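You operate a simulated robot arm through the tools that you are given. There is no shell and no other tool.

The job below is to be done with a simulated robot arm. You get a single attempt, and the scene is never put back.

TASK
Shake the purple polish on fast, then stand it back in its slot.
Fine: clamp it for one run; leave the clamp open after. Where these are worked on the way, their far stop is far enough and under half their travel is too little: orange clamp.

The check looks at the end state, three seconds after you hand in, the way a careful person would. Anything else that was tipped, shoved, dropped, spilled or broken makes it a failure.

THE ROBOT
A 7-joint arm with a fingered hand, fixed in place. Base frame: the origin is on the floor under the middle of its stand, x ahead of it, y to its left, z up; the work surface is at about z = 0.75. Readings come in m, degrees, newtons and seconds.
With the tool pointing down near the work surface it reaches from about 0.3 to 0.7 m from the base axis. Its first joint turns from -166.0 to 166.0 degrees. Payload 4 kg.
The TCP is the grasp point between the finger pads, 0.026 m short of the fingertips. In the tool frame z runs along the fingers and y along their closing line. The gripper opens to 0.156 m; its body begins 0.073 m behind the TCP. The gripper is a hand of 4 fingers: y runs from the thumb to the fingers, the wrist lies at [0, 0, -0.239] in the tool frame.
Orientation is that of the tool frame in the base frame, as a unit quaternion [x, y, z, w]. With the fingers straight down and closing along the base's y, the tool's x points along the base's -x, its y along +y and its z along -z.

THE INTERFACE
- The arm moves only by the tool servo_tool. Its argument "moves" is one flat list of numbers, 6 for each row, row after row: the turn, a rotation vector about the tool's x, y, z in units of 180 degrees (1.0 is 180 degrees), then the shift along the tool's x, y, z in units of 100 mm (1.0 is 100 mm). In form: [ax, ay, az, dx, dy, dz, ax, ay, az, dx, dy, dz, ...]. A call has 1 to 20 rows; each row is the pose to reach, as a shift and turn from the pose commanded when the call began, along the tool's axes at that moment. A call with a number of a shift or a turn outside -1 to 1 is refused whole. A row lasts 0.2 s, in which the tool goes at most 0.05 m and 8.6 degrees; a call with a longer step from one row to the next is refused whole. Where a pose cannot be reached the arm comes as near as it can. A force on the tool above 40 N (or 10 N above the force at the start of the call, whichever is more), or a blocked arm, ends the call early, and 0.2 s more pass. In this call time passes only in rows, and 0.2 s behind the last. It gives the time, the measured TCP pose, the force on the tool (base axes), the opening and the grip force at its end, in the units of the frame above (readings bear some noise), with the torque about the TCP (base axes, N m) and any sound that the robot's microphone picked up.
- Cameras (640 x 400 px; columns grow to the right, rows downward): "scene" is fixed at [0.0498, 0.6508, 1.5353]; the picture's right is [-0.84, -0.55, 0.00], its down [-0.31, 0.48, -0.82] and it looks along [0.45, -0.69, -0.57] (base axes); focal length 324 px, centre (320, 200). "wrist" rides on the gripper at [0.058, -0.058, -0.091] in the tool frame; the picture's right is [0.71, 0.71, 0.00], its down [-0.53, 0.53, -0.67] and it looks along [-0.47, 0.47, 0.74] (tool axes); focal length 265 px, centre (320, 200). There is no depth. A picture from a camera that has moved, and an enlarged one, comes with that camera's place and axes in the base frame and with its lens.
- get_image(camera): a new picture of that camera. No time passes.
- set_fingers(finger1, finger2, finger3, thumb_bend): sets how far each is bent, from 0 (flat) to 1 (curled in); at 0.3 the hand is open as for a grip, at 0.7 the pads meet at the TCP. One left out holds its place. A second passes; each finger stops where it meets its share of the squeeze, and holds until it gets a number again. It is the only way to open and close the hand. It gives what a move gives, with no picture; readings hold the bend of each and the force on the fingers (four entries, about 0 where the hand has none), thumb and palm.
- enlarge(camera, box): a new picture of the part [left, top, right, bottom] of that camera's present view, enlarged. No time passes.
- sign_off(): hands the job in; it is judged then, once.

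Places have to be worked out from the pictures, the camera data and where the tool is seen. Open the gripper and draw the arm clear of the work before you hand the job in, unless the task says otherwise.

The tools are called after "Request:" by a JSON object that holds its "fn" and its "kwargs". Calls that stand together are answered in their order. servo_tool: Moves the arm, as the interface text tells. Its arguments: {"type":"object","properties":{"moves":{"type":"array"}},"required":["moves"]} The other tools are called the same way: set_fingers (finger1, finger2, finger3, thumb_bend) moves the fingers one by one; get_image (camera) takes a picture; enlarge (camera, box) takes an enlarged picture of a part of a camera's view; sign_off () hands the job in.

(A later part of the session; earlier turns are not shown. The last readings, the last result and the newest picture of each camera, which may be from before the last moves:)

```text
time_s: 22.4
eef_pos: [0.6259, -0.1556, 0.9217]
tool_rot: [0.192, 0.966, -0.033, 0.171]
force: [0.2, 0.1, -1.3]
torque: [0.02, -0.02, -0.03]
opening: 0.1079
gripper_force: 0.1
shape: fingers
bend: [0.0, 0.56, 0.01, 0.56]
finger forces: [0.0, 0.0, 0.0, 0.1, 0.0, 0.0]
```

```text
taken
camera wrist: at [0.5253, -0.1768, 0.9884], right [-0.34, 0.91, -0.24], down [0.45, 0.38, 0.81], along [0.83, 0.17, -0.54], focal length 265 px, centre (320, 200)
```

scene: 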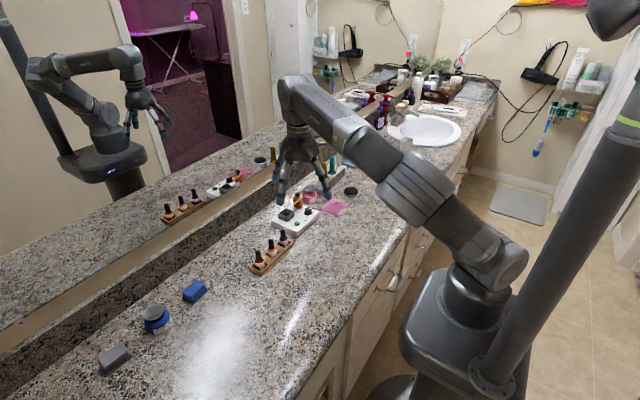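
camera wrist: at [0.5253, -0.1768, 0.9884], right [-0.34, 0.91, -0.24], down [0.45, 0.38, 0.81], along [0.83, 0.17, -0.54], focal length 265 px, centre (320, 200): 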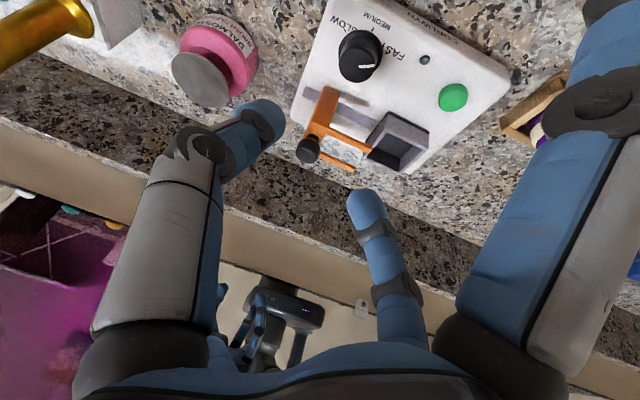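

Request:
{"fn": "enlarge", "kwargs": {"camera": "wrist", "box": [325, 15, 405, 95]}}

Request:
{"fn": "enlarge", "kwargs": {"camera": "scene", "box": [296, 195, 326, 222]}}

```text
5.00 times, centred on (365, 55) of wrist
camera zoom: at [0.5253, -0.1768, 0.9884], right [-0.34, 0.91, -0.24], down [0.45, 0.38, 0.81], along [0.83, 0.17, -0.54], focal length 1327 px, centre (95, 925)
```

zoom: 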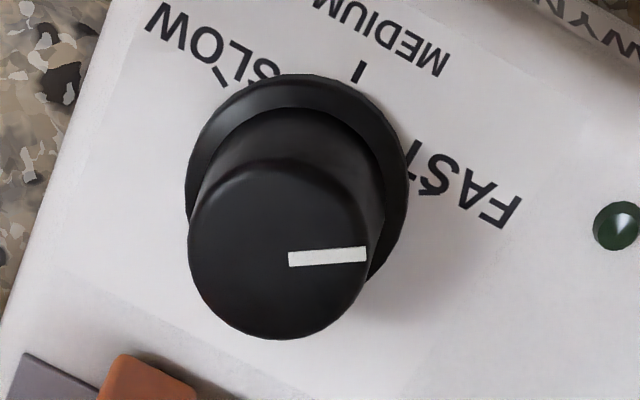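

```text
14.81 times, centred on (311, 208) of scene
camera zoom: at [0.0498, 0.6508, 1.5353], right [-0.84, -0.55, 0.0], down [-0.31, 0.48, -0.82], along [0.45, -0.69, -0.57], focal length 4800 px, centre (453, 74)
```

zoom: 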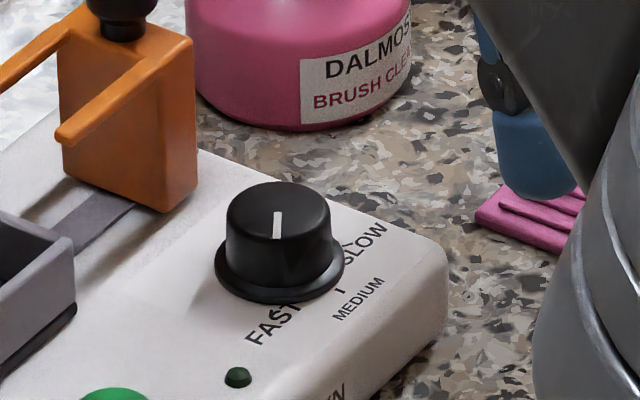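

The pointer measures azimuth ≈ 122°, mirror-symmetric to the original SLOW position about MEDIUM, so it is on FAST. Next the bottle: I straighten the hand upright and travel toward the rack.

Request:
{"fn": "servo_tool", "kwargs": {"moves": [0, 0.037, 0, -0.034, 0, -0.094, 0, 0.074, 0, -0.068, 0, -0.188, 0, 0.111, 0, -0.103, 0, -0.282]}}

Request:
{"fn": "servo_tool", "kwargs": {"moves": [0, 0, 0.01, 0.15, 0.3, 0, 0, 0, 0.02, 0.3, 0.6, 0, 0, 0, 0.03, 0.4, 0.8, 0, 0, 0, 0.0417, 0.45, 0.95, 0]}}

Request:
{"fn": "get_image", "kwargs": {"camera": "wrist"}}

```text
time_s: 23.2
eef_pos: [0.6307, -0.1409, 0.9565]
tool_rot: [0.196, 0.981, -0.001, -0.001]
force: [-0.8, 0.5, 0.2]
torque: [0.03, -0.02, 0.0]
opening: 0.108
gripper_force: 0.1
shape: fingers
bend: [0.0, 0.56, 0.0, 0.56]
finger forces: [0.0, 0.1, 0.1, 0.1, 0.0, 0.0]
out of reach, approached as far as the arm can: row 3
```

```text
time_s: 24.2
eef_pos: [0.6241, -0.036, 0.9549]
tool_rot: [0.259, 0.966, 0.0, 0.001]
force: [-0.8, -1.6, -0.7]
torque: [-0.03, 0.01, -0.01]
opening: 0.108
gripper_force: 0.0
shape: fingers
bend: [0.0, 0.56, 0.0, 0.56]
finger forces: [0.0, 0.1, 0.0, 0.0, 0.1, 0.0]
```

```text
taken
camera wrist: at [0.5454, -0.0578, 1.047], right [-0.26, 0.97, 0.0], down [0.72, 0.19, 0.67], along [0.65, 0.17, -0.74], focal length 265 px, centre (320, 200)
```

wrist: 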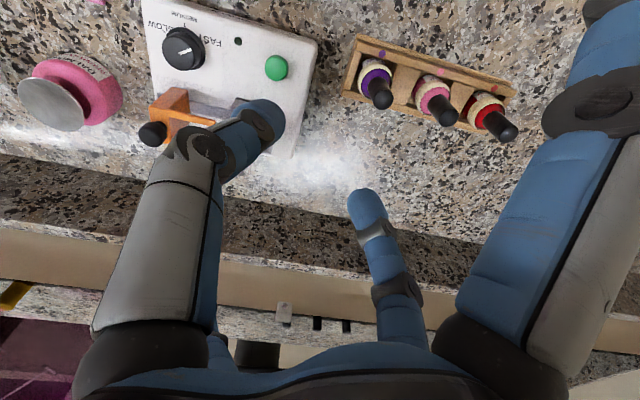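

Reached θ=30° upright near the rack (the arm's reach is shorter at this height, worth remembering). I zoom on the purple bottle to fix its position.

Request:
{"fn": "enlarge", "kwargs": {"camera": "wrist", "box": [335, 30, 445, 140]}}

Request:
{"fn": "enlarge", "kwargs": {"camera": "wrist", "box": [130, 0, 350, 200]}}

Request:
{"fn": "enlarge", "kwargs": {"camera": "scene", "box": [240, 220, 310, 280]}}

```text
3.64 times, centred on (390, 85) of wrist
camera zoom: at [0.5454, -0.0578, 1.047], right [-0.26, 0.97, 0.0], down [0.72, 0.19, 0.67], along [0.65, 0.17, -0.74], focal length 965 px, centre (66, 618)
```

zoom: 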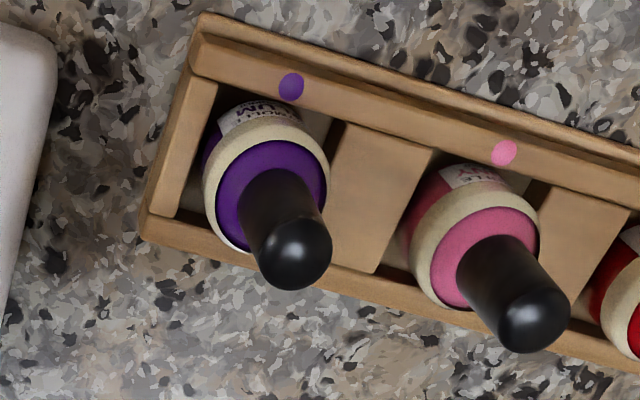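

```text
2.00 times, centred on (240, 100) of wrist
camera zoom: at [0.5454, -0.0578, 1.047], right [-0.26, 0.97, 0.0], down [0.72, 0.19, 0.67], along [0.65, 0.17, -0.74], focal length 531 px, centre (480, 400)
```

zoom: 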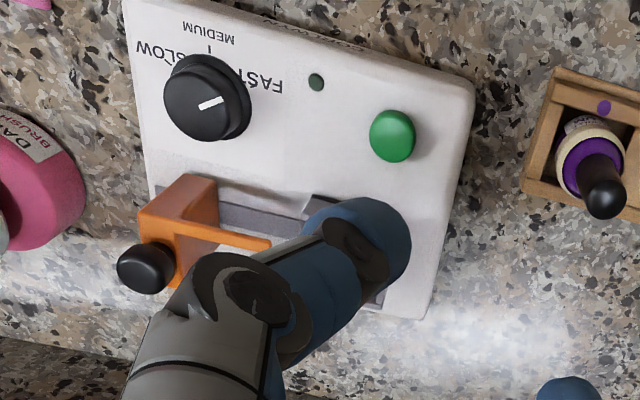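

```text
6.67 times, centred on (275, 250) of scene
camera zoom: at [0.0498, 0.6508, 1.5353], right [-0.84, -0.55, 0.0], down [-0.31, 0.48, -0.82], along [0.45, -0.69, -0.57], focal length 2160 px, centre (620, -133)
```

zoom: 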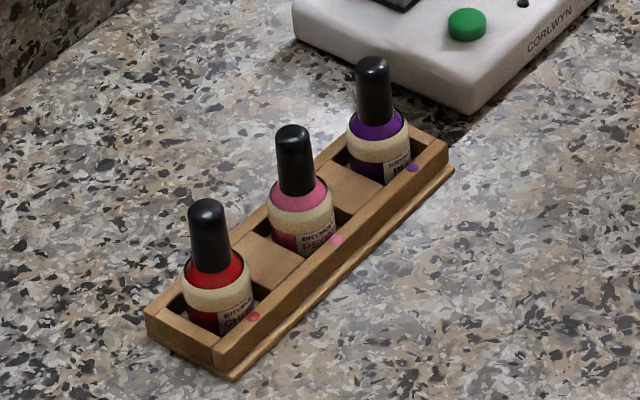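

The purple bottle axis is at (0.6145, 0.0145), cap ø≈18 mm spanning z ≈ 0.791–0.826, label facing the robot. I move over it at TCP z ≈ 0.90.

Request:
{"fn": "servo_tool", "kwargs": {"moves": [0, 0, 0, 0.17, 0.195, 0.15, 0, 0, 0, 0.339, 0.387, 0.35, 0, 0, 0, 0.339, 0.387, 0.55]}}

Request:
{"fn": "get_image", "kwargs": {"camera": "wrist"}}

Request:
{"fn": "enlarge", "kwargs": {"camera": "scene", "box": [235, 190, 325, 280]}}

```text
time_s: 25.0
eef_pos: [0.615, 0.0139, 0.9009]
tool_rot: [0.258, 0.966, -0.001, 0.0]
force: [0.7, 0.1, 0.6]
torque: [0.0, -0.01, 0.01]
opening: 0.1077
gripper_force: 0.0
shape: fingers
bend: [0.0, 0.56, 0.0, 0.56]
finger forces: [0.1, 0.1, 0.0, 0.1, 0.0, 0.0]
```

```text
taken
camera wrist: at [0.536, -0.0079, 0.9923], right [-0.26, 0.97, 0.0], down [0.72, 0.19, 0.67], along [0.65, 0.17, -0.74], focal length 265 px, centre (320, 200)
```

wrist: 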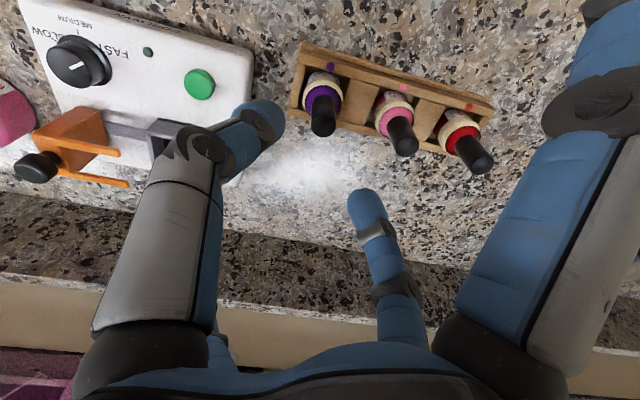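

```text
4.44 times, centred on (280, 235) of scene
camera zoom: at [0.0498, 0.6508, 1.5353], right [-0.84, -0.55, 0.0], down [-0.31, 0.48, -0.82], along [0.45, -0.69, -0.57], focal length 1440 px, centre (498, 44)
```

zoom: 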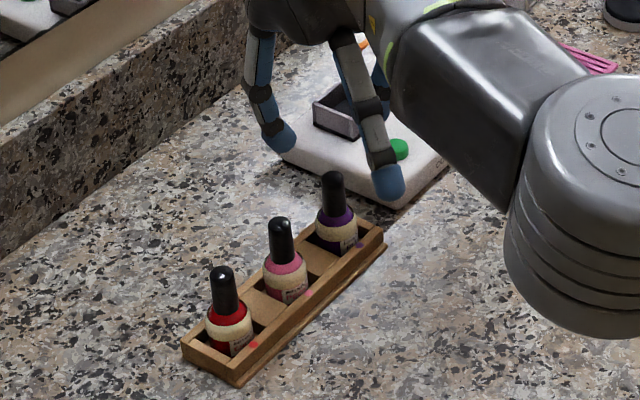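

I check the centring of the cap under the TCP (expected at about pixel (320,126)).

Request:
{"fn": "enlarge", "kwargs": {"camera": "wrist", "box": [280, 50, 400, 170]}}

```text
3.33 times, centred on (340, 110) of wrist
camera zoom: at [0.536, -0.0079, 0.9923], right [-0.26, 0.97, 0.0], down [0.72, 0.19, 0.67], along [0.65, 0.17, -0.74], focal length 885 px, centre (253, 500)
```

zoom: 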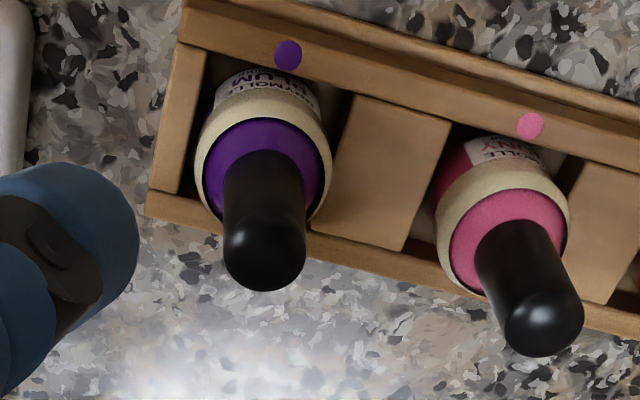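

The cap is about 2 mm toward +y of the TCP. I correct that while descending to z ≈ 0.827 around the cap.

Request:
{"fn": "servo_tool", "kwargs": {"moves": [0, 0, 0, 0.015, 0.015, 0.2, 0, 0, 0, 0.015, 0.015, 0.4, 0, 0, 0, 0.015, 0.015, 0.6, 0, 0, 0, 0.015, 0.015, 0.735]}}

Request:
{"fn": "enlarge", "kwargs": {"camera": "wrist", "box": [220, 60, 420, 260]}}

Request:
{"fn": "enlarge", "kwargs": {"camera": "scene", "box": [250, 200, 320, 270]}}

```text
time_s: 26.0
eef_pos: [0.6145, 0.0163, 0.8283]
tool_rot: [0.259, 0.966, 0.0, 0.0]
force: [0.5, 0.0, 0.5]
torque: [-0.05, -0.01, 0.03]
opening: 0.1079
gripper_force: 0.0
shape: fingers
bend: [0.0, 0.56, 0.0, 0.56]
finger forces: [0.1, 0.0, 0.0, 0.1, 0.1, 0.0]
```

```text
2.00 times, centred on (320, 160) of wrist
camera zoom: at [0.5355, -0.0053, 0.9192], right [-0.26, 0.97, 0.0], down [0.72, 0.19, 0.67], along [0.65, 0.17, -0.74], focal length 531 px, centre (320, 280)
```

zoom: 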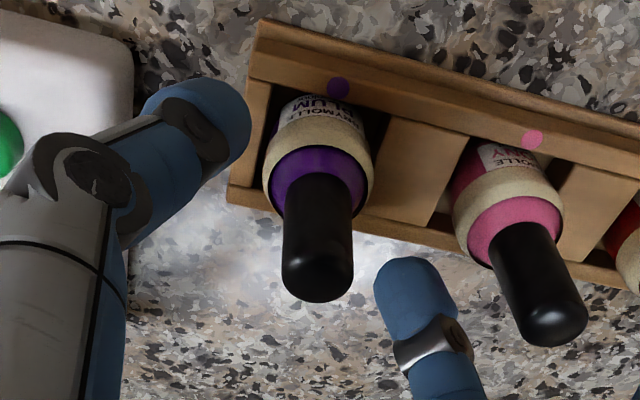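

```text
5.71 times, centred on (285, 235) of scene
camera zoom: at [0.0498, 0.6508, 1.5353], right [-0.84, -0.55, 0.0], down [-0.31, 0.48, -0.82], along [0.45, -0.69, -0.57], focal length 1851 px, centre (520, 0)
```

zoom: 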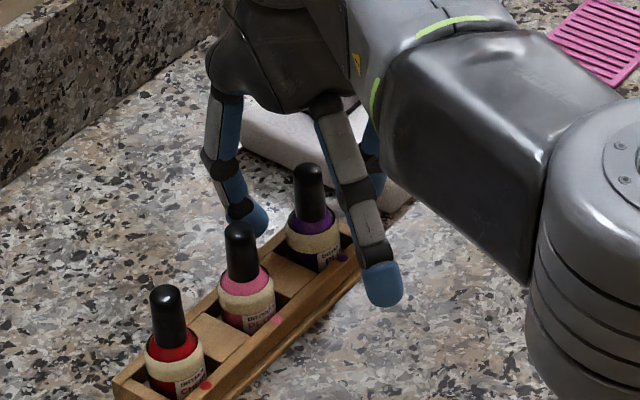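

The cap stands between thumb and finger 2. I close on it.

Request:
{"fn": "set_fingers", "kwargs": {"finger2": 0.75, "thumb_bend": 0.75}}

Request:
{"fn": "enlarge", "kwargs": {"camera": "wrist", "box": [220, 60, 420, 260]}}

```text
time_s: 27.0
eef_pos: [0.6148, 0.0173, 0.8285]
tool_rot: [0.26, 0.966, 0.0, 0.0]
force: [0.2, -0.2, 0.5]
torque: [0.0, -0.02, 0.01]
opening: 0.1024
gripper_force: 9.5
shape: fingers
bend: [0.0, 0.65, 0.0, 0.68]
finger forces: [0.1, 9.5, 0.0, 0.0, 9.6, 0.1]
```

```text
2.00 times, centred on (320, 160) of wrist
camera zoom: at [0.5355, -0.0053, 0.9196], right [-0.26, 0.97, 0.0], down [0.72, 0.19, 0.67], along [0.65, 0.17, -0.74], focal length 531 px, centre (320, 280)
```

zoom: 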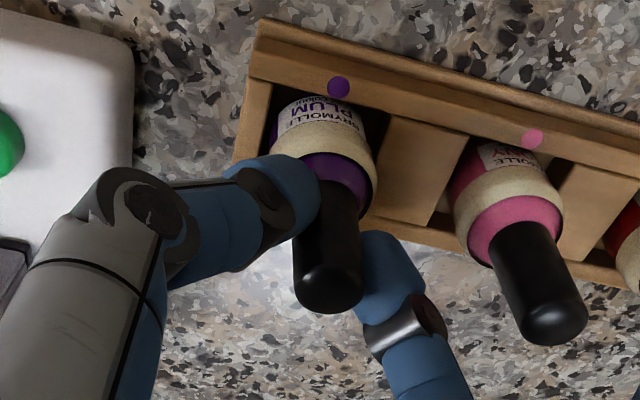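

Both pads hold the cap at about 9.5 N; the cap sits roughly 3 mm toward finger 2 in the hand. I lift straight up about 70 mm.

Request:
{"fn": "servo_tool", "kwargs": {"moves": [0, 0, 0, 0, 0, -0.1, 0, 0, 0, 0, 0, -0.25, 0, 0, 0, 0, 0, -0.45, 0, 0, 0, 0, 0, -0.65, 0, 0, 0, 0, 0, -0.72]}}

Request:
{"fn": "get_image", "kwargs": {"camera": "wrist"}}

Request:
{"fn": "enlarge", "kwargs": {"camera": "scene", "box": [240, 180, 330, 270]}}

```text
time_s: 28.2
eef_pos: [0.6158, 0.016, 0.901]
tool_rot: [0.259, 0.966, 0.0, 0.001]
force: [-0.2, 0.4, -0.1]
torque: [-0.02, 0.02, 0.0]
opening: 0.1021
gripper_force: 9.4
shape: fingers
bend: [0.0, 0.65, 0.0, 0.68]
finger forces: [0.0, 9.5, 0.1, 0.0, 9.4, 0.1]
```

```text
taken
camera wrist: at [0.5358, -0.0056, 0.9913], right [-0.26, 0.97, 0.0], down [0.72, 0.19, 0.67], along [0.65, 0.17, -0.74], focal length 265 px, centre (320, 200)
```

wrist: 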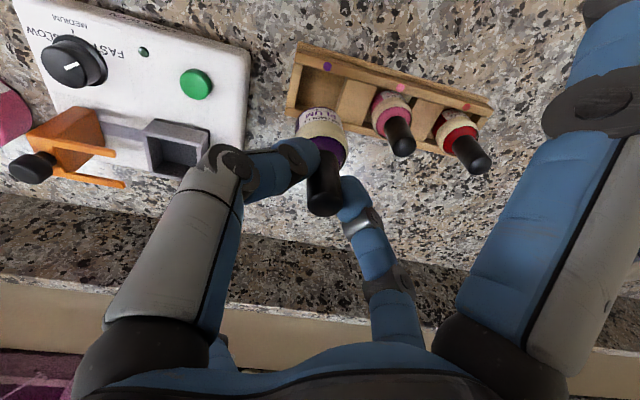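

```text
4.44 times, centred on (285, 225) of scene
camera zoom: at [0.0498, 0.6508, 1.5353], right [-0.84, -0.55, 0.0], down [-0.31, 0.48, -0.82], along [0.45, -0.69, -0.57], focal length 1440 px, centre (476, 89)
```

zoom: 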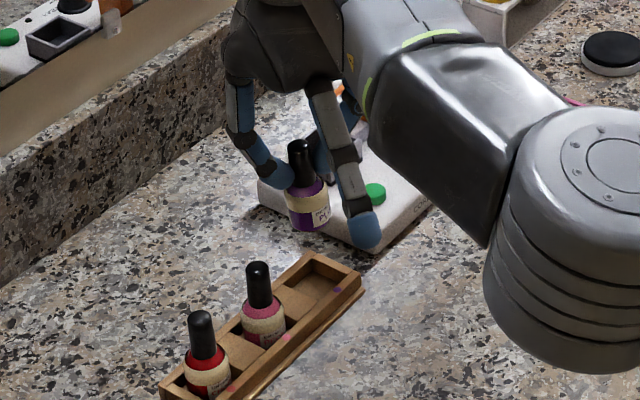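

The bottle came up cleanly. I zoom in on it, on the empty slot, and on the cup for placement measurements.

Request:
{"fn": "enlarge", "kwargs": {"camera": "scene", "box": [285, 205, 325, 245]}}

Request:
{"fn": "enlarge", "kwargs": {"camera": "wrist", "box": [270, 30, 390, 230]}}

Request:
{"fn": "enlarge", "kwargs": {"camera": "wrist", "box": [0, 70, 240, 220]}}

```text
10.00 times, centred on (305, 225) of scene
camera zoom: at [0.0498, 0.6508, 1.5353], right [-0.84, -0.55, 0.0], down [-0.31, 0.48, -0.82], along [0.45, -0.69, -0.57], focal length 3240 px, centre (470, -50)
```

zoom: 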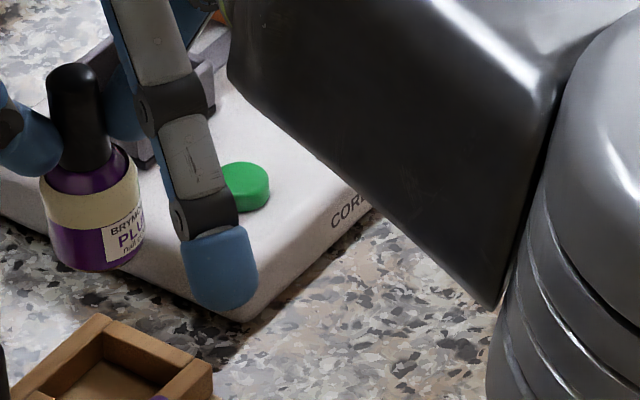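

```text
2.00 times, centred on (330, 130) of wrist
camera zoom: at [0.5358, -0.0056, 0.9913], right [-0.26, 0.97, 0.0], down [0.72, 0.19, 0.67], along [0.65, 0.17, -0.74], focal length 531 px, centre (300, 340)
```

zoom: 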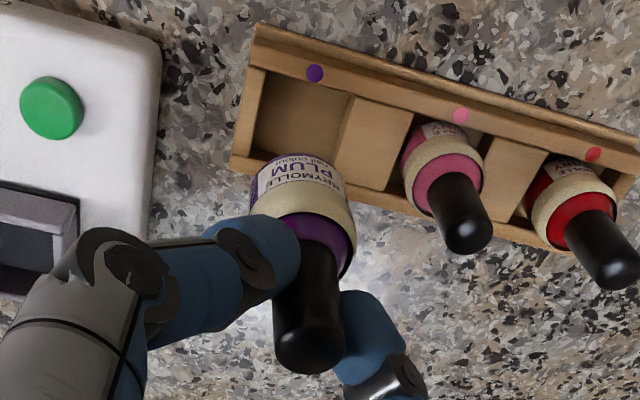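

```text
2.67 times, centred on (120, 145) of wrist
camera zoom: at [0.5358, -0.0056, 0.9913], right [-0.26, 0.97, 0.0], down [0.72, 0.19, 0.67], along [0.65, 0.17, -0.74], focal length 708 px, centre (853, 347)
```

zoom: 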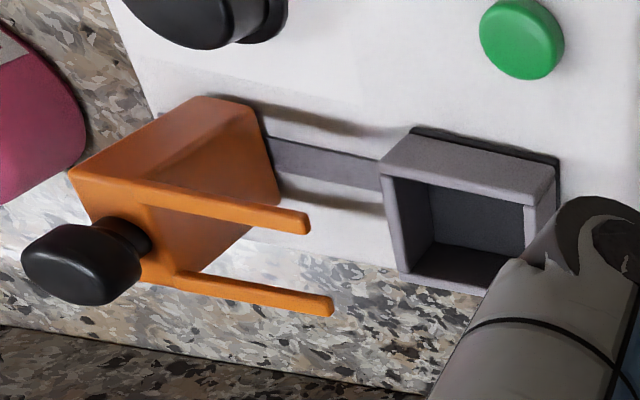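

I enlarge the cup and prongs more to get their exact positions.

Request:
{"fn": "enlarge", "kwargs": {"camera": "wrist", "box": [95, 105, 225, 195]}}

Request:
{"fn": "enlarge", "kwargs": {"camera": "scene", "box": [280, 190, 320, 225]}}

```text
4.44 times, centred on (160, 150) of wrist
camera zoom: at [0.5358, -0.0056, 0.9913], right [-0.26, 0.97, 0.0], down [0.72, 0.19, 0.67], along [0.65, 0.17, -0.74], focal length 1180 px, centre (1031, 422)
```

zoom: 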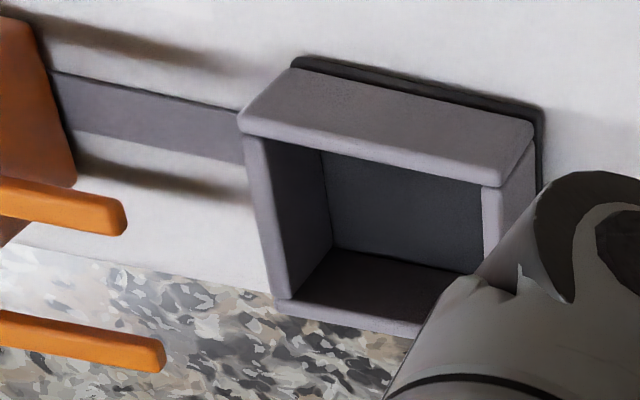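

```text
11.43 times, centred on (300, 208) of scene
camera zoom: at [0.0498, 0.6508, 1.5353], right [-0.84, -0.55, 0.0], down [-0.31, 0.48, -0.82], along [0.45, -0.69, -0.57], focal length 3702 px, centre (549, 114)
```

zoom: 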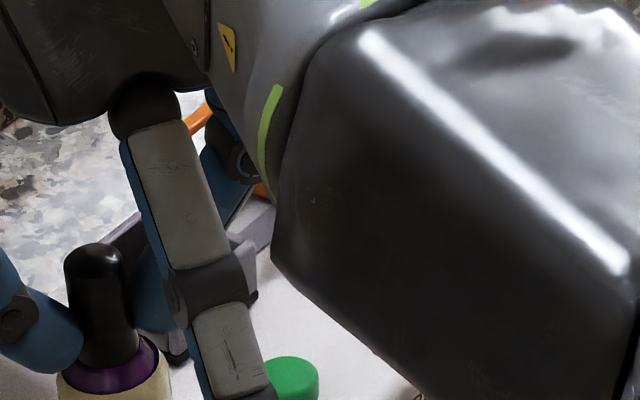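

Cup centre ≈ (0.6845, -0.0905) with inner opening ≈ 36 mm; the bottle hangs upright, offset about 3 mm toward finger 2. I carry it toward the cup, turning the hand clockwise so the pinch lies along x.

Request:
{"fn": "servo_tool", "kwargs": {"moves": [0, 0, 0.0417, -0.12, -0.06, 0, 0, 0, 0.0833, -0.26, -0.13, 0, 0, 0, 0.125, -0.4, -0.2, 0, 0, 0, 0.1667, -0.55, -0.3, 0]}}

```text
time_s: 29.2
eef_pos: [0.6487, -0.0376, 0.9]
tool_rot: [0.501, 0.865, 0.0, 0.001]
force: [-0.4, 0.2, -1.1]
torque: [-0.03, 0.02, 0.04]
opening: 0.1021
gripper_force: 9.3
shape: fingers
bend: [0.0, 0.65, 0.0, 0.68]
finger forces: [0.1, 9.6, 0.1, 0.0, 9.4, 0.0]
```

Tracking is good with no reach warning. I finish the carry to above the cup with the final 30° of yaw.

Request:
{"fn": "servo_tool", "kwargs": {"moves": [0, 0, 0.0417, -0.15, 0.005, 0, 0, 0, 0.0833, -0.31, 0.01, 0, 0, 0, 0.125, -0.46, 0.016, 0, 0, 0, 0.1667, -0.621, 0.022, 0, 0, 0, 0.1667, -0.621, 0.022, 0]}}

Request:
{"fn": "get_image", "kwargs": {"camera": "wrist"}}

Request:
{"fn": "enlarge", "kwargs": {"camera": "scene", "box": [255, 170, 345, 240]}}

```text
time_s: 30.4
eef_pos: [0.6797, -0.0662, 0.8996]
tool_rot: [0.695, 0.719, 0.001, 0.002]
force: [-0.7, 0.3, -0.7]
torque: [-0.02, -0.02, 0.03]
opening: 0.1024
gripper_force: 9.6
shape: fingers
bend: [0.0, 0.65, 0.0, 0.68]
finger forces: [0.0, 9.5, 0.0, 0.1, 9.5, 0.0]
out of reach, approached as far as the arm can: row 4, 5
```

```text
taken
camera wrist: at [0.619, -0.0101, 0.9912], right [0.68, 0.73, 0.0], down [0.54, -0.51, 0.67], along [0.49, -0.46, -0.74], focal length 265 px, centre (320, 200)
```

wrist: 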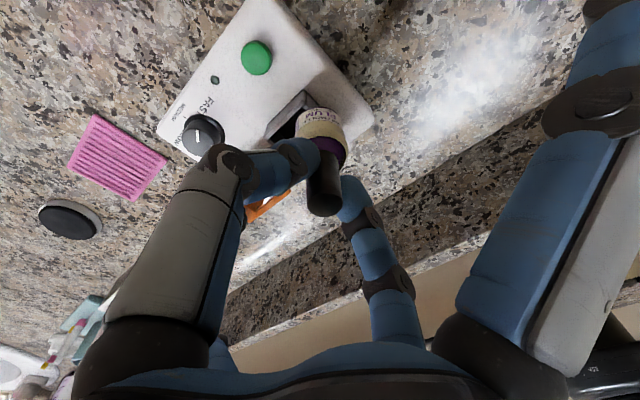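

```text
5.71 times, centred on (300, 205) of scene
camera zoom: at [0.0498, 0.6508, 1.5353], right [-0.84, -0.55, 0.0], down [-0.31, 0.48, -0.82], along [0.45, -0.69, -0.57], focal length 1851 px, centre (434, 171)
```

zoom: 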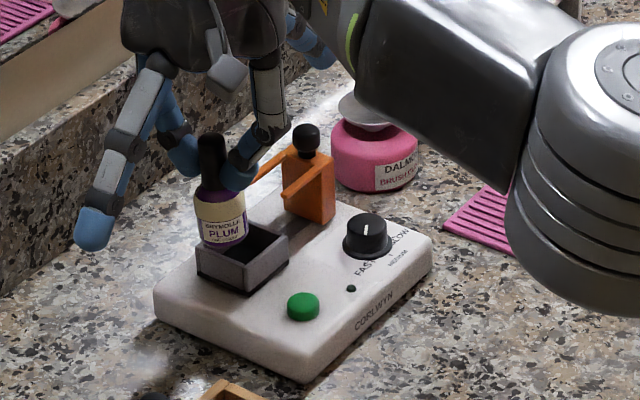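

Upright reach ends at about 0.683 m at this height but grows lower down. The bottle bottom is at ≈ 0.827, so I lower 14 mm (still above the cup rim at 0.806) and then slide to the cup centre.

Request:
{"fn": "servo_tool", "kwargs": {"moves": [0, 0, 0, 0, 0, 0.14, 0, 0, 0.005, -0.08, 0.003, 0.14, 0, 0, 0.0108, -0.16, 0.006, 0.14, 0, 0, 0.0108, -0.238, 0.008, 0.14, 0, 0, 0.0108, -0.238, 0.008, 0.14]}}

Request:
{"fn": "get_image", "kwargs": {"camera": "wrist"}}

Request:
{"fn": "enlarge", "kwargs": {"camera": "scene", "box": [270, 185, 320, 230]}}

Request:
{"fn": "enlarge", "kwargs": {"camera": "wrist", "box": [250, 70, 390, 230]}}

```text
time_s: 31.6
eef_pos: [0.6755, -0.082, 0.8876]
tool_rot: [0.719, 0.695, -0.001, 0.001]
force: [-0.1, 0.2, -0.6]
torque: [-0.03, 0.01, -0.02]
opening: 0.1022
gripper_force: 9.7
shape: fingers
bend: [0.0, 0.65, 0.0, 0.68]
finger forces: [0.0, 9.6, 0.0, 0.1, 9.5, 0.0]
out of reach, approached as far as the arm can: row 3, 4, 5
```

```text
taken
camera wrist: at [0.619, -0.022, 0.9779], right [0.73, 0.68, 0.0], down [0.51, -0.54, 0.67], along [0.46, -0.49, -0.74], focal length 265 px, centre (320, 200)
```

wrist: 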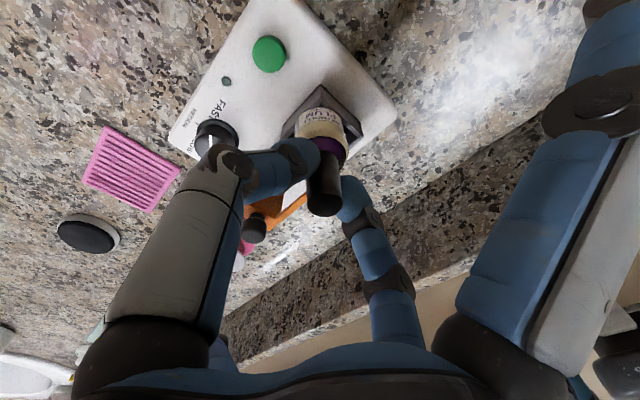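

```text
8.89 times, centred on (295, 208) of scene
camera zoom: at [0.0498, 0.6508, 1.5353], right [-0.84, -0.55, 0.0], down [-0.31, 0.48, -0.82], along [0.45, -0.69, -0.57], focal length 2880 px, centre (542, 133)
```

zoom: 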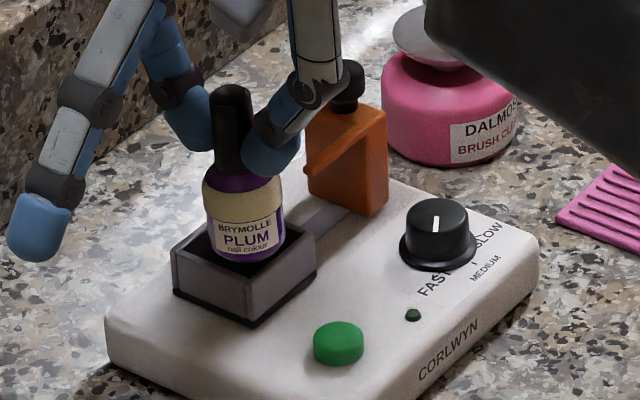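

```text
2.50 times, centred on (320, 150) of wrist
camera zoom: at [0.619, -0.022, 0.9779], right [0.73, 0.68, 0.0], down [0.51, -0.54, 0.67], along [0.46, -0.49, -0.74], focal length 664 px, centre (320, 325)
```

zoom: 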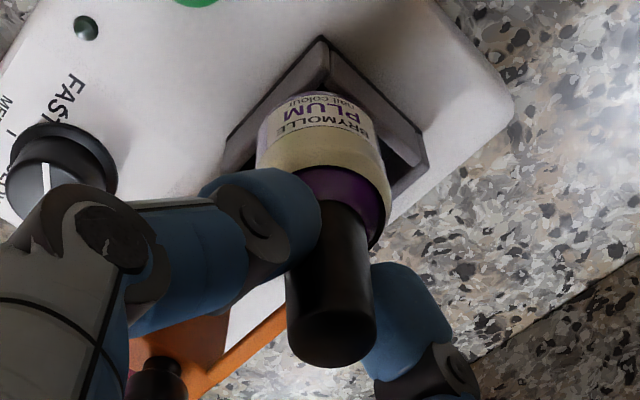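

The wrist is just at the edge of its reach at this height. A 3° backward lean buys over 10 mm, so I lean slightly and bring the bottle bottom over the cup centre.

Request:
{"fn": "servo_tool", "kwargs": {"moves": [-0.0167, 0, -0.0108, -0.04, 0.01, 0, -0.0167, 0, -0.0108, -0.08, 0.023, 0, -0.0167, 0, -0.0108, -0.08, 0.023, 0]}}

Request:
{"fn": "enlarge", "kwargs": {"camera": "scene", "box": [270, 185, 320, 230]}}

Request:
{"fn": "enlarge", "kwargs": {"camera": "wrist", "box": [250, 70, 390, 230]}}

```text
time_s: 32.4
eef_pos: [0.6764, -0.0907, 0.8877]
tool_rot: [0.707, 0.707, 0.019, 0.021]
force: [0.4, 0.4, 0.5]
torque: [-0.01, 0.02, -0.03]
opening: 0.1023
gripper_force: 9.2
shape: fingers
bend: [0.0, 0.65, 0.0, 0.68]
finger forces: [0.1, 9.5, 0.1, 0.1, 9.5, 0.1]
```

```text
8.89 times, centred on (295, 208) of scene
camera zoom: at [0.0498, 0.6508, 1.5353], right [-0.84, -0.55, 0.0], down [-0.31, 0.48, -0.82], along [0.45, -0.69, -0.57], focal length 2880 px, centre (542, 133)
```

zoom: 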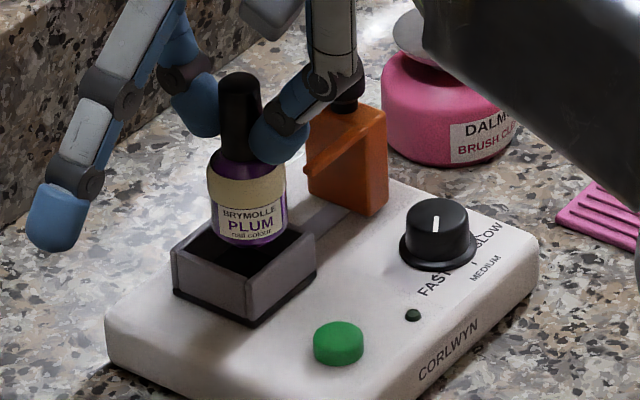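

```text
2.50 times, centred on (320, 150) of wrist
camera zoom: at [0.6144, -0.0323, 0.975], right [0.71, 0.71, 0.04], down [0.49, -0.53, 0.7], along [0.51, -0.47, -0.72], focal length 664 px, centre (320, 325)
```

zoom: 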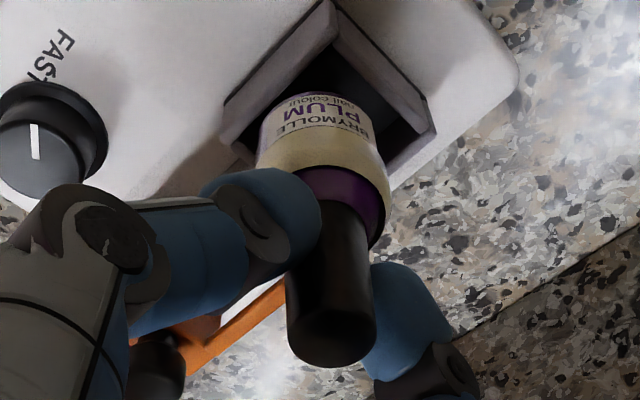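

The hand reached the pose with a 3° lean. I zoom in tighter on the bottle bottom versus the cup opening before lowering.

Request:
{"fn": "enlarge", "kwargs": {"camera": "wrist", "box": [280, 70, 370, 150]}}

Request:
{"fn": "enlarge", "kwargs": {"camera": "scene", "box": [278, 193, 308, 223]}}

```text
5.00 times, centred on (325, 110) of wrist
camera zoom: at [0.6144, -0.0323, 0.975], right [0.71, 0.71, 0.04], down [0.49, -0.53, 0.7], along [0.51, -0.47, -0.72], focal length 1327 px, centre (295, 650)
```

zoom: 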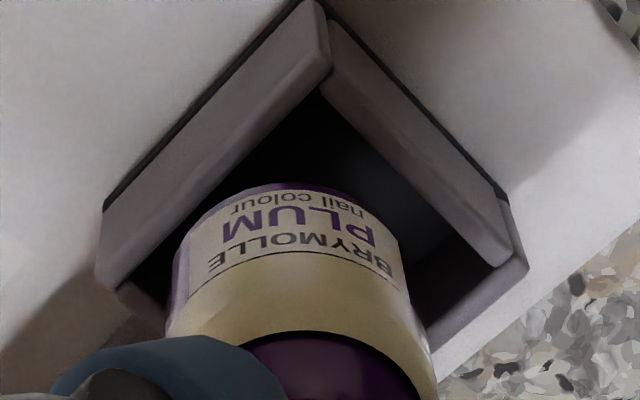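

```text
13.33 times, centred on (293, 208) of scene
camera zoom: at [0.0498, 0.6508, 1.5353], right [-0.84, -0.55, 0.0], down [-0.31, 0.48, -0.82], along [0.45, -0.69, -0.57], focal length 4320 px, centre (680, 93)
```

zoom: 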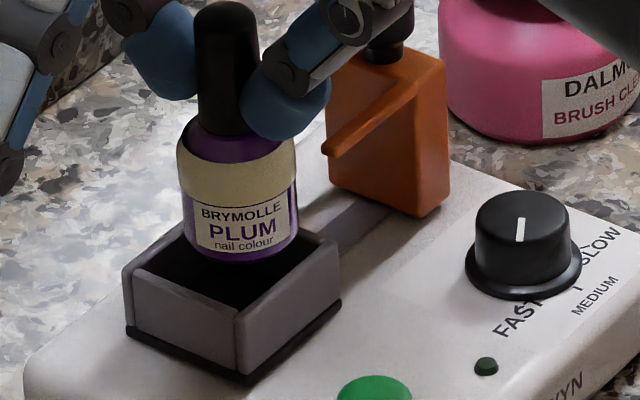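

Both cameras agree the cup centre is (0.685, -0.0907), and the bottle bottom is about 3 mm short with a ~2° tilt in the grip. I correct orientation and position so the bottle stands upright over the centre.

Request:
{"fn": "servo_tool", "kwargs": {"moves": [0.0037, 0.0046, 0, 0.003, 0.023, 0.001, 0.0074, 0.0093, 0, 0.005, 0.045, 0.002, 0.0074, 0.0093, 0, 0.005, 0.045, 0.002]}}

Request:
{"fn": "enlarge", "kwargs": {"camera": "wrist", "box": [280, 70, 370, 150]}}

Request:
{"fn": "enlarge", "kwargs": {"camera": "scene", "box": [278, 193, 308, 223]}}

```text
time_s: 33.2
eef_pos: [0.6785, -0.0905, 0.8868]
tool_rot: [0.708, 0.706, 0.019, 0.01]
force: [0.7, -0.1, -0.8]
torque: [0.02, 0.01, -0.01]
opening: 0.1024
gripper_force: 9.6
shape: fingers
bend: [0.0, 0.65, 0.0, 0.68]
finger forces: [0.0, 9.5, 0.0, 0.1, 9.6, 0.0]
```

```text
5.00 times, centred on (325, 110) of wrist
camera zoom: at [0.6173, -0.0331, 0.9761], right [0.71, 0.71, 0.04], down [0.5, -0.53, 0.68], along [0.5, -0.46, -0.73], focal length 1327 px, centre (295, 650)
```

zoom: 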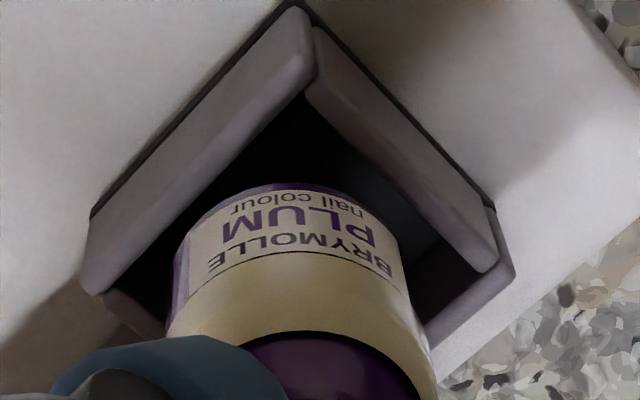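

```text
13.33 times, centred on (293, 208) of scene
camera zoom: at [0.0498, 0.6508, 1.5353], right [-0.84, -0.55, 0.0], down [-0.31, 0.48, -0.82], along [0.45, -0.69, -0.57], focal length 4320 px, centre (680, 93)
```

zoom: 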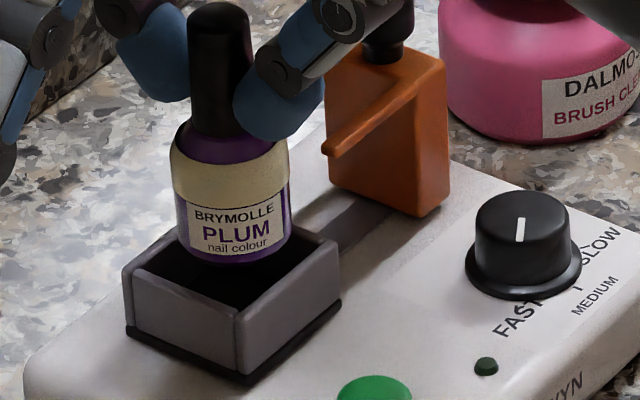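

In the scene view the bottle is upright and its bottom is at about (0.685, -0.0925), i.e. ~1.8 mm too far toward -y. I nudge +1.5 mm in y and lower 7 mm, staying just above the rim.

Request:
{"fn": "servo_tool", "kwargs": {"moves": [0, 0, 0, 0.015, 0, 0, 0, 0, 0, 0.014, -0.003, 0.07, 0, 0, 0, 0.014, -0.003, 0.07]}}

Request:
{"fn": "enlarge", "kwargs": {"camera": "wrist", "box": [280, 70, 370, 150]}}

Request:
{"fn": "enlarge", "kwargs": {"camera": "scene", "box": [278, 193, 308, 223]}}

```text
time_s: 34.0
eef_pos: [0.6826, -0.077, 0.8799]
tool_rot: [0.707, 0.707, 0.021, 0.002]
force: [0.0, -0.7, 0.3]
torque: [0.03, -0.02, -0.01]
opening: 0.1022
gripper_force: 9.6
shape: fingers
bend: [0.0, 0.65, 0.0, 0.68]
finger forces: [0.0, 9.5, 0.0, 0.0, 9.6, 0.0]
out of reach, approached as far as the arm can: row 2, 3
```

```text
5.00 times, centred on (325, 110) of wrist
camera zoom: at [0.6213, -0.0224, 0.9709], right [0.71, 0.71, 0.04], down [0.51, -0.54, 0.67], along [0.5, -0.45, -0.74], focal length 1327 px, centre (295, 650)
```

zoom: 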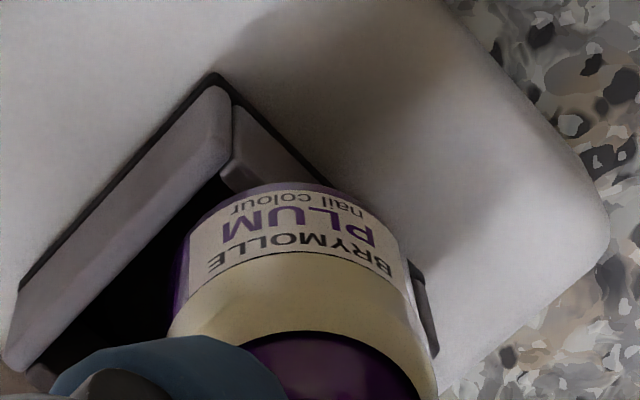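

```text
13.33 times, centred on (293, 208) of scene
camera zoom: at [0.0498, 0.6508, 1.5353], right [-0.84, -0.55, 0.0], down [-0.31, 0.48, -0.82], along [0.45, -0.69, -0.57], focal length 4320 px, centre (680, 93)
```

zoom: 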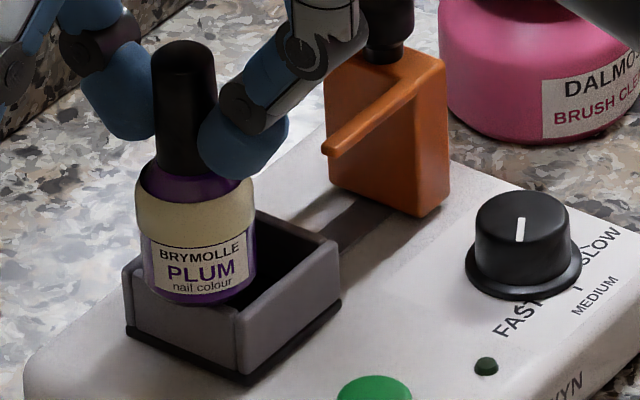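

The arm drifted sideways at its reach limit (no contact, forces ≈ 0). I raise 8 mm and use a larger backward lean (4°) with no sideways lean, which keeps the wrist inside its reach, and recentre over the cup.

Request:
{"fn": "servo_tool", "kwargs": {"moves": [0, 0, 0, 0.002, 0.003, -0.08, -0.006, -0.0043, 0, -0.05, -0.02, -0.082, -0.0119, -0.0086, 0, -0.103, -0.043, -0.084, -0.0119, -0.0086, 0, -0.103, -0.043, -0.084, -0.0119, -0.0086, 0, -0.103, -0.043, -0.084]}}

Request:
{"fn": "enlarge", "kwargs": {"camera": "wrist", "box": [280, 70, 370, 150]}}

Request:
{"fn": "enlarge", "kwargs": {"camera": "scene", "box": [278, 193, 308, 223]}}

```text
time_s: 35.2
eef_pos: [0.678, -0.0865, 0.8884]
tool_rot: [0.707, 0.707, 0.024, 0.025]
force: [0.0, -0.3, -0.8]
torque: [0.04, -0.01, -0.01]
opening: 0.1023
gripper_force: 9.5
shape: fingers
bend: [0.0, 0.65, 0.0, 0.68]
finger forces: [0.1, 9.5, 0.1, 0.0, 9.4, 0.0]
```

```text
5.00 times, centred on (325, 110) of wrist
camera zoom: at [0.6138, -0.0301, 0.9757], right [0.71, 0.71, 0.05], down [0.48, -0.53, 0.7], along [0.52, -0.47, -0.71], focal length 1327 px, centre (295, 650)
```

zoom: 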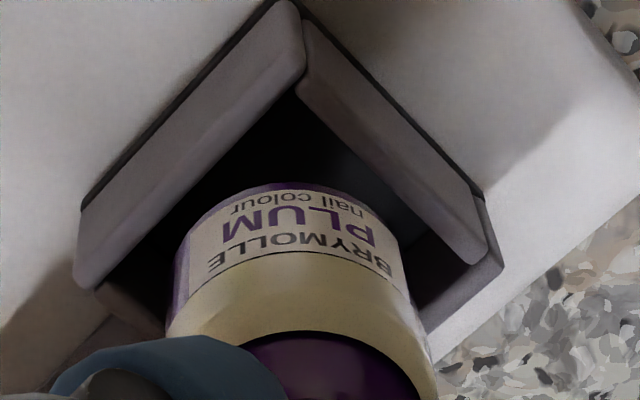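

```text
13.33 times, centred on (293, 208) of scene
camera zoom: at [0.0498, 0.6508, 1.5353], right [-0.84, -0.55, 0.0], down [-0.31, 0.48, -0.82], along [0.45, -0.69, -0.57], focal length 4320 px, centre (680, 93)
```

zoom: 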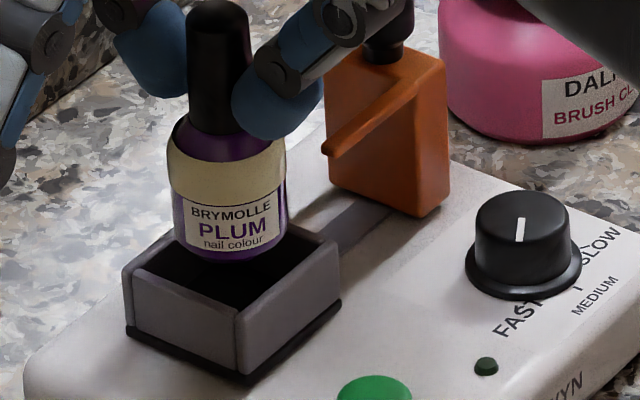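

The pose holds properly now. Combining both views, the bottle bottom (z ≈ 0.818) needs about (+1.5, -2) mm; I apply that and lower 8 mm, to just above the rim.

Request:
{"fn": "servo_tool", "kwargs": {"moves": [0, 0, 0, -0.02, 0.012, 0.03, 0, 0, 0, -0.02, 0.009, 0.081, 0, 0, 0, -0.02, 0.009, 0.081]}}

Request:
{"fn": "enlarge", "kwargs": {"camera": "wrist", "box": [280, 70, 370, 150]}}

Request:
{"fn": "enlarge", "kwargs": {"camera": "scene", "box": [278, 193, 308, 223]}}

```text
time_s: 36.0
eef_pos: [0.6785, -0.0901, 0.8813]
tool_rot: [0.707, 0.706, 0.024, 0.024]
force: [0.0, -0.5, -0.4]
torque: [0.04, -0.04, 0.0]
opening: 0.1023
gripper_force: 9.7
shape: fingers
bend: [0.0, 0.65, 0.0, 0.68]
finger forces: [0.0, 9.5, 0.0, 0.1, 9.5, 0.1]
```

```text
5.00 times, centred on (325, 110) of wrist
camera zoom: at [0.6147, -0.0325, 0.968], right [0.71, 0.71, 0.05], down [0.48, -0.53, 0.7], along [0.52, -0.47, -0.71], focal length 1327 px, centre (295, 650)
```

zoom: 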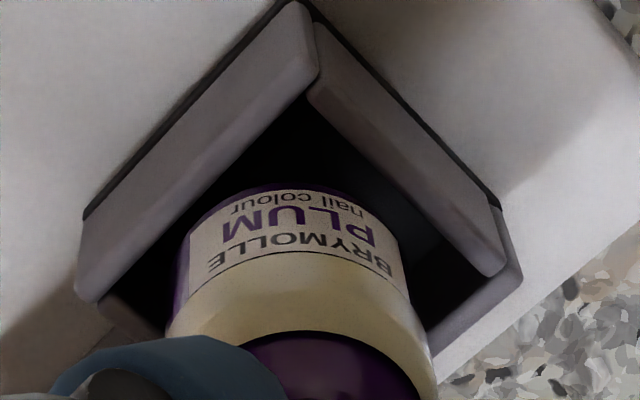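

```text
13.33 times, centred on (293, 208) of scene
camera zoom: at [0.0498, 0.6508, 1.5353], right [-0.84, -0.55, 0.0], down [-0.31, 0.48, -0.82], along [0.45, -0.69, -0.57], focal length 4320 px, centre (680, 93)
```

zoom: 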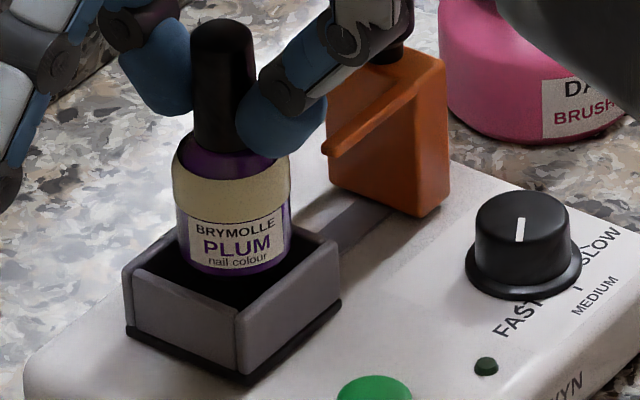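

The bottle bottom now sits at about (0.6845, -0.091), matching the cup centre. I lower 8 mm and check the force.

Request:
{"fn": "servo_tool", "kwargs": {"moves": [0, 0, 0, 0, -0.003, 0.04, 0, 0, 0, 0, -0.0056, 0.08]}}

Request:
{"fn": "enlarge", "kwargs": {"camera": "scene", "box": [278, 193, 308, 223]}}

Request:
{"fn": "enlarge", "kwargs": {"camera": "wrist", "box": [280, 70, 370, 150]}}

```text
time_s: 36.6
eef_pos: [0.6793, -0.0898, 0.8739]
tool_rot: [0.706, 0.707, 0.025, 0.025]
force: [5.1, 0.8, 9.7]
torque: [0.02, -0.23, 0.01]
opening: 0.1018
gripper_force: 11.0
shape: fingers
bend: [0.0, 0.62, 0.0, 0.72]
finger forces: [0.0, 13.3, 0.0, 0.0, 8.8, 0.0]
```

```text
13.33 times, centred on (293, 208) of scene
camera zoom: at [0.0498, 0.6508, 1.5353], right [-0.84, -0.55, 0.0], down [-0.31, 0.48, -0.82], along [0.45, -0.69, -0.57], focal length 4320 px, centre (680, 93)
```

zoom: 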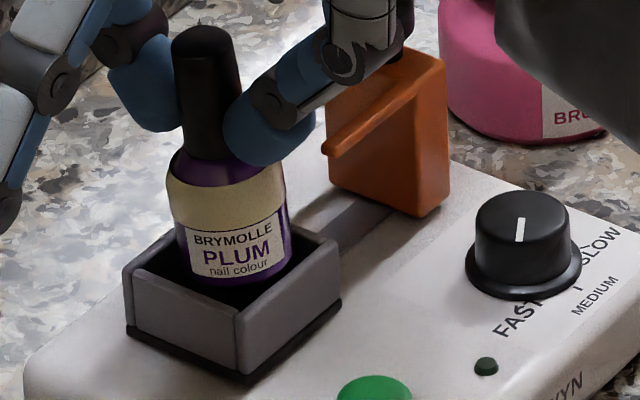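

```text
5.00 times, centred on (325, 110) of wrist
camera zoom: at [0.6152, -0.0324, 0.961], right [0.7, 0.71, 0.05], down [0.48, -0.53, 0.7], along [0.52, -0.47, -0.71], focal length 1327 px, centre (295, 650)
```

zoom: 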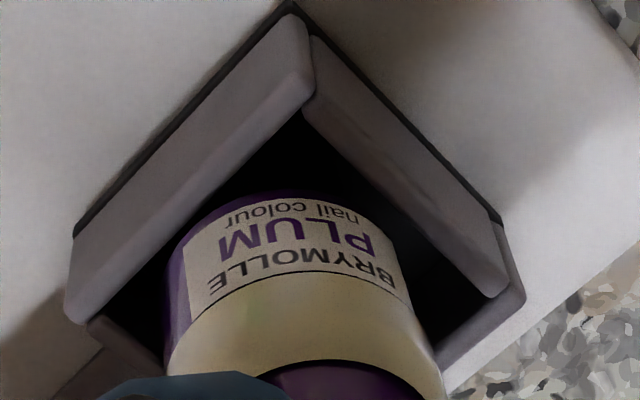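

There is contact (≈10 N up, 5 N toward +x): the bottle's bottom edge is catching the -x wall rim and the bottle tipped slightly in the grip. I back up 8 mm and look again.

Request:
{"fn": "servo_tool", "kwargs": {"moves": [0, 0, 0, 0, 0.003, -0.04, 0, 0, 0, 0, 0.0056, -0.08]}}

Request:
{"fn": "enlarge", "kwargs": {"camera": "scene", "box": [278, 193, 308, 223]}}

Request:
{"fn": "enlarge", "kwargs": {"camera": "wrist", "box": [260, 70, 390, 230]}}

```text
time_s: 37.2
eef_pos: [0.6793, -0.0909, 0.8782]
tool_rot: [0.707, 0.706, 0.024, 0.022]
force: [-0.4, 0.1, -0.2]
torque: [-0.01, -0.03, 0.01]
opening: 0.1018
gripper_force: 10.0
shape: fingers
bend: [0.0, 0.63, 0.0, 0.71]
finger forces: [0.0, 9.6, 0.0, 0.0, 9.6, 0.1]
```

```text
13.33 times, centred on (293, 208) of scene
camera zoom: at [0.0498, 0.6508, 1.5353], right [-0.84, -0.55, 0.0], down [-0.31, 0.48, -0.82], along [0.45, -0.69, -0.57], focal length 4320 px, centre (680, 93)
```

zoom: 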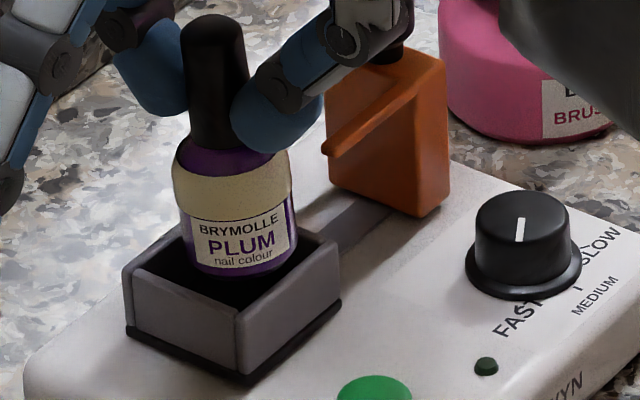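

```text
2.50 times, centred on (325, 150) of wrist
camera zoom: at [0.6146, -0.0329, 0.9675], right [0.71, 0.71, 0.05], down [0.48, -0.53, 0.7], along [0.52, -0.47, -0.71], focal length 664 px, centre (308, 325)
```

zoom: 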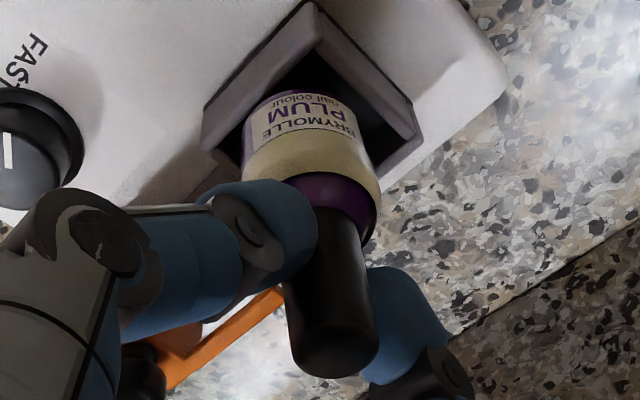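

The bottle now leans about 3° (bottom toward -x) relative to vertical. I lean the hand 3.3° further to stand it upright, which also swings its bottom +4 mm in x toward the cup centre, and nudge +1.5 mm in y.

Request:
{"fn": "servo_tool", "kwargs": {"moves": [-0.0092, 0, 0, 0.008, 0.001, -0.01, -0.0183, 0, 0, 0.015, 0.002, -0.02, -0.0183, 0, 0, 0.015, 0.002, -0.02]}}

Request:
{"fn": "enlarge", "kwargs": {"camera": "scene", "box": [278, 193, 308, 223]}}

Request:
{"fn": "enlarge", "kwargs": {"camera": "wrist", "box": [280, 70, 370, 150]}}

```text
time_s: 38.0
eef_pos: [0.6784, -0.0882, 0.8816]
tool_rot: [0.706, 0.706, 0.044, 0.044]
force: [-0.5, 0.4, -0.1]
torque: [0.0, 0.01, -0.01]
opening: 0.1019
gripper_force: 10.1
shape: fingers
bend: [0.0, 0.63, 0.0, 0.71]
finger forces: [0.0, 9.7, 0.0, 0.1, 9.6, 0.1]
```

```text
13.33 times, centred on (293, 208) of scene
camera zoom: at [0.0498, 0.6508, 1.5353], right [-0.84, -0.55, 0.0], down [-0.31, 0.48, -0.82], along [0.45, -0.69, -0.57], focal length 4320 px, centre (680, 93)
```

zoom: 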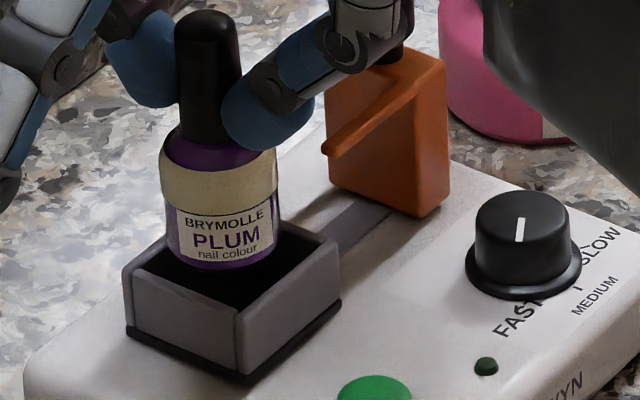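

```text
5.00 times, centred on (325, 110) of wrist
camera zoom: at [0.61, -0.0312, 0.9653], right [0.7, 0.71, 0.09], down [0.44, -0.53, 0.73], along [0.56, -0.47, -0.68], focal length 1327 px, centre (295, 650)
```

zoom: 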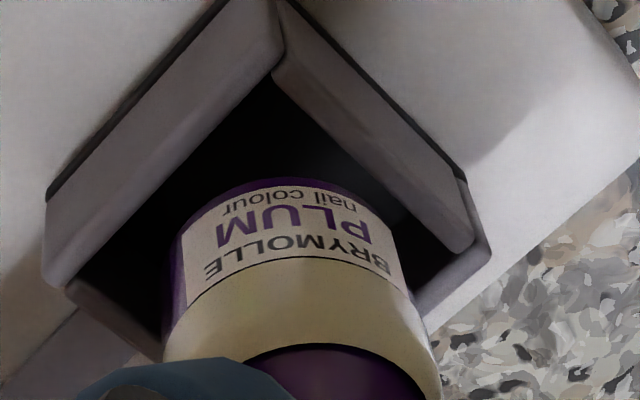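

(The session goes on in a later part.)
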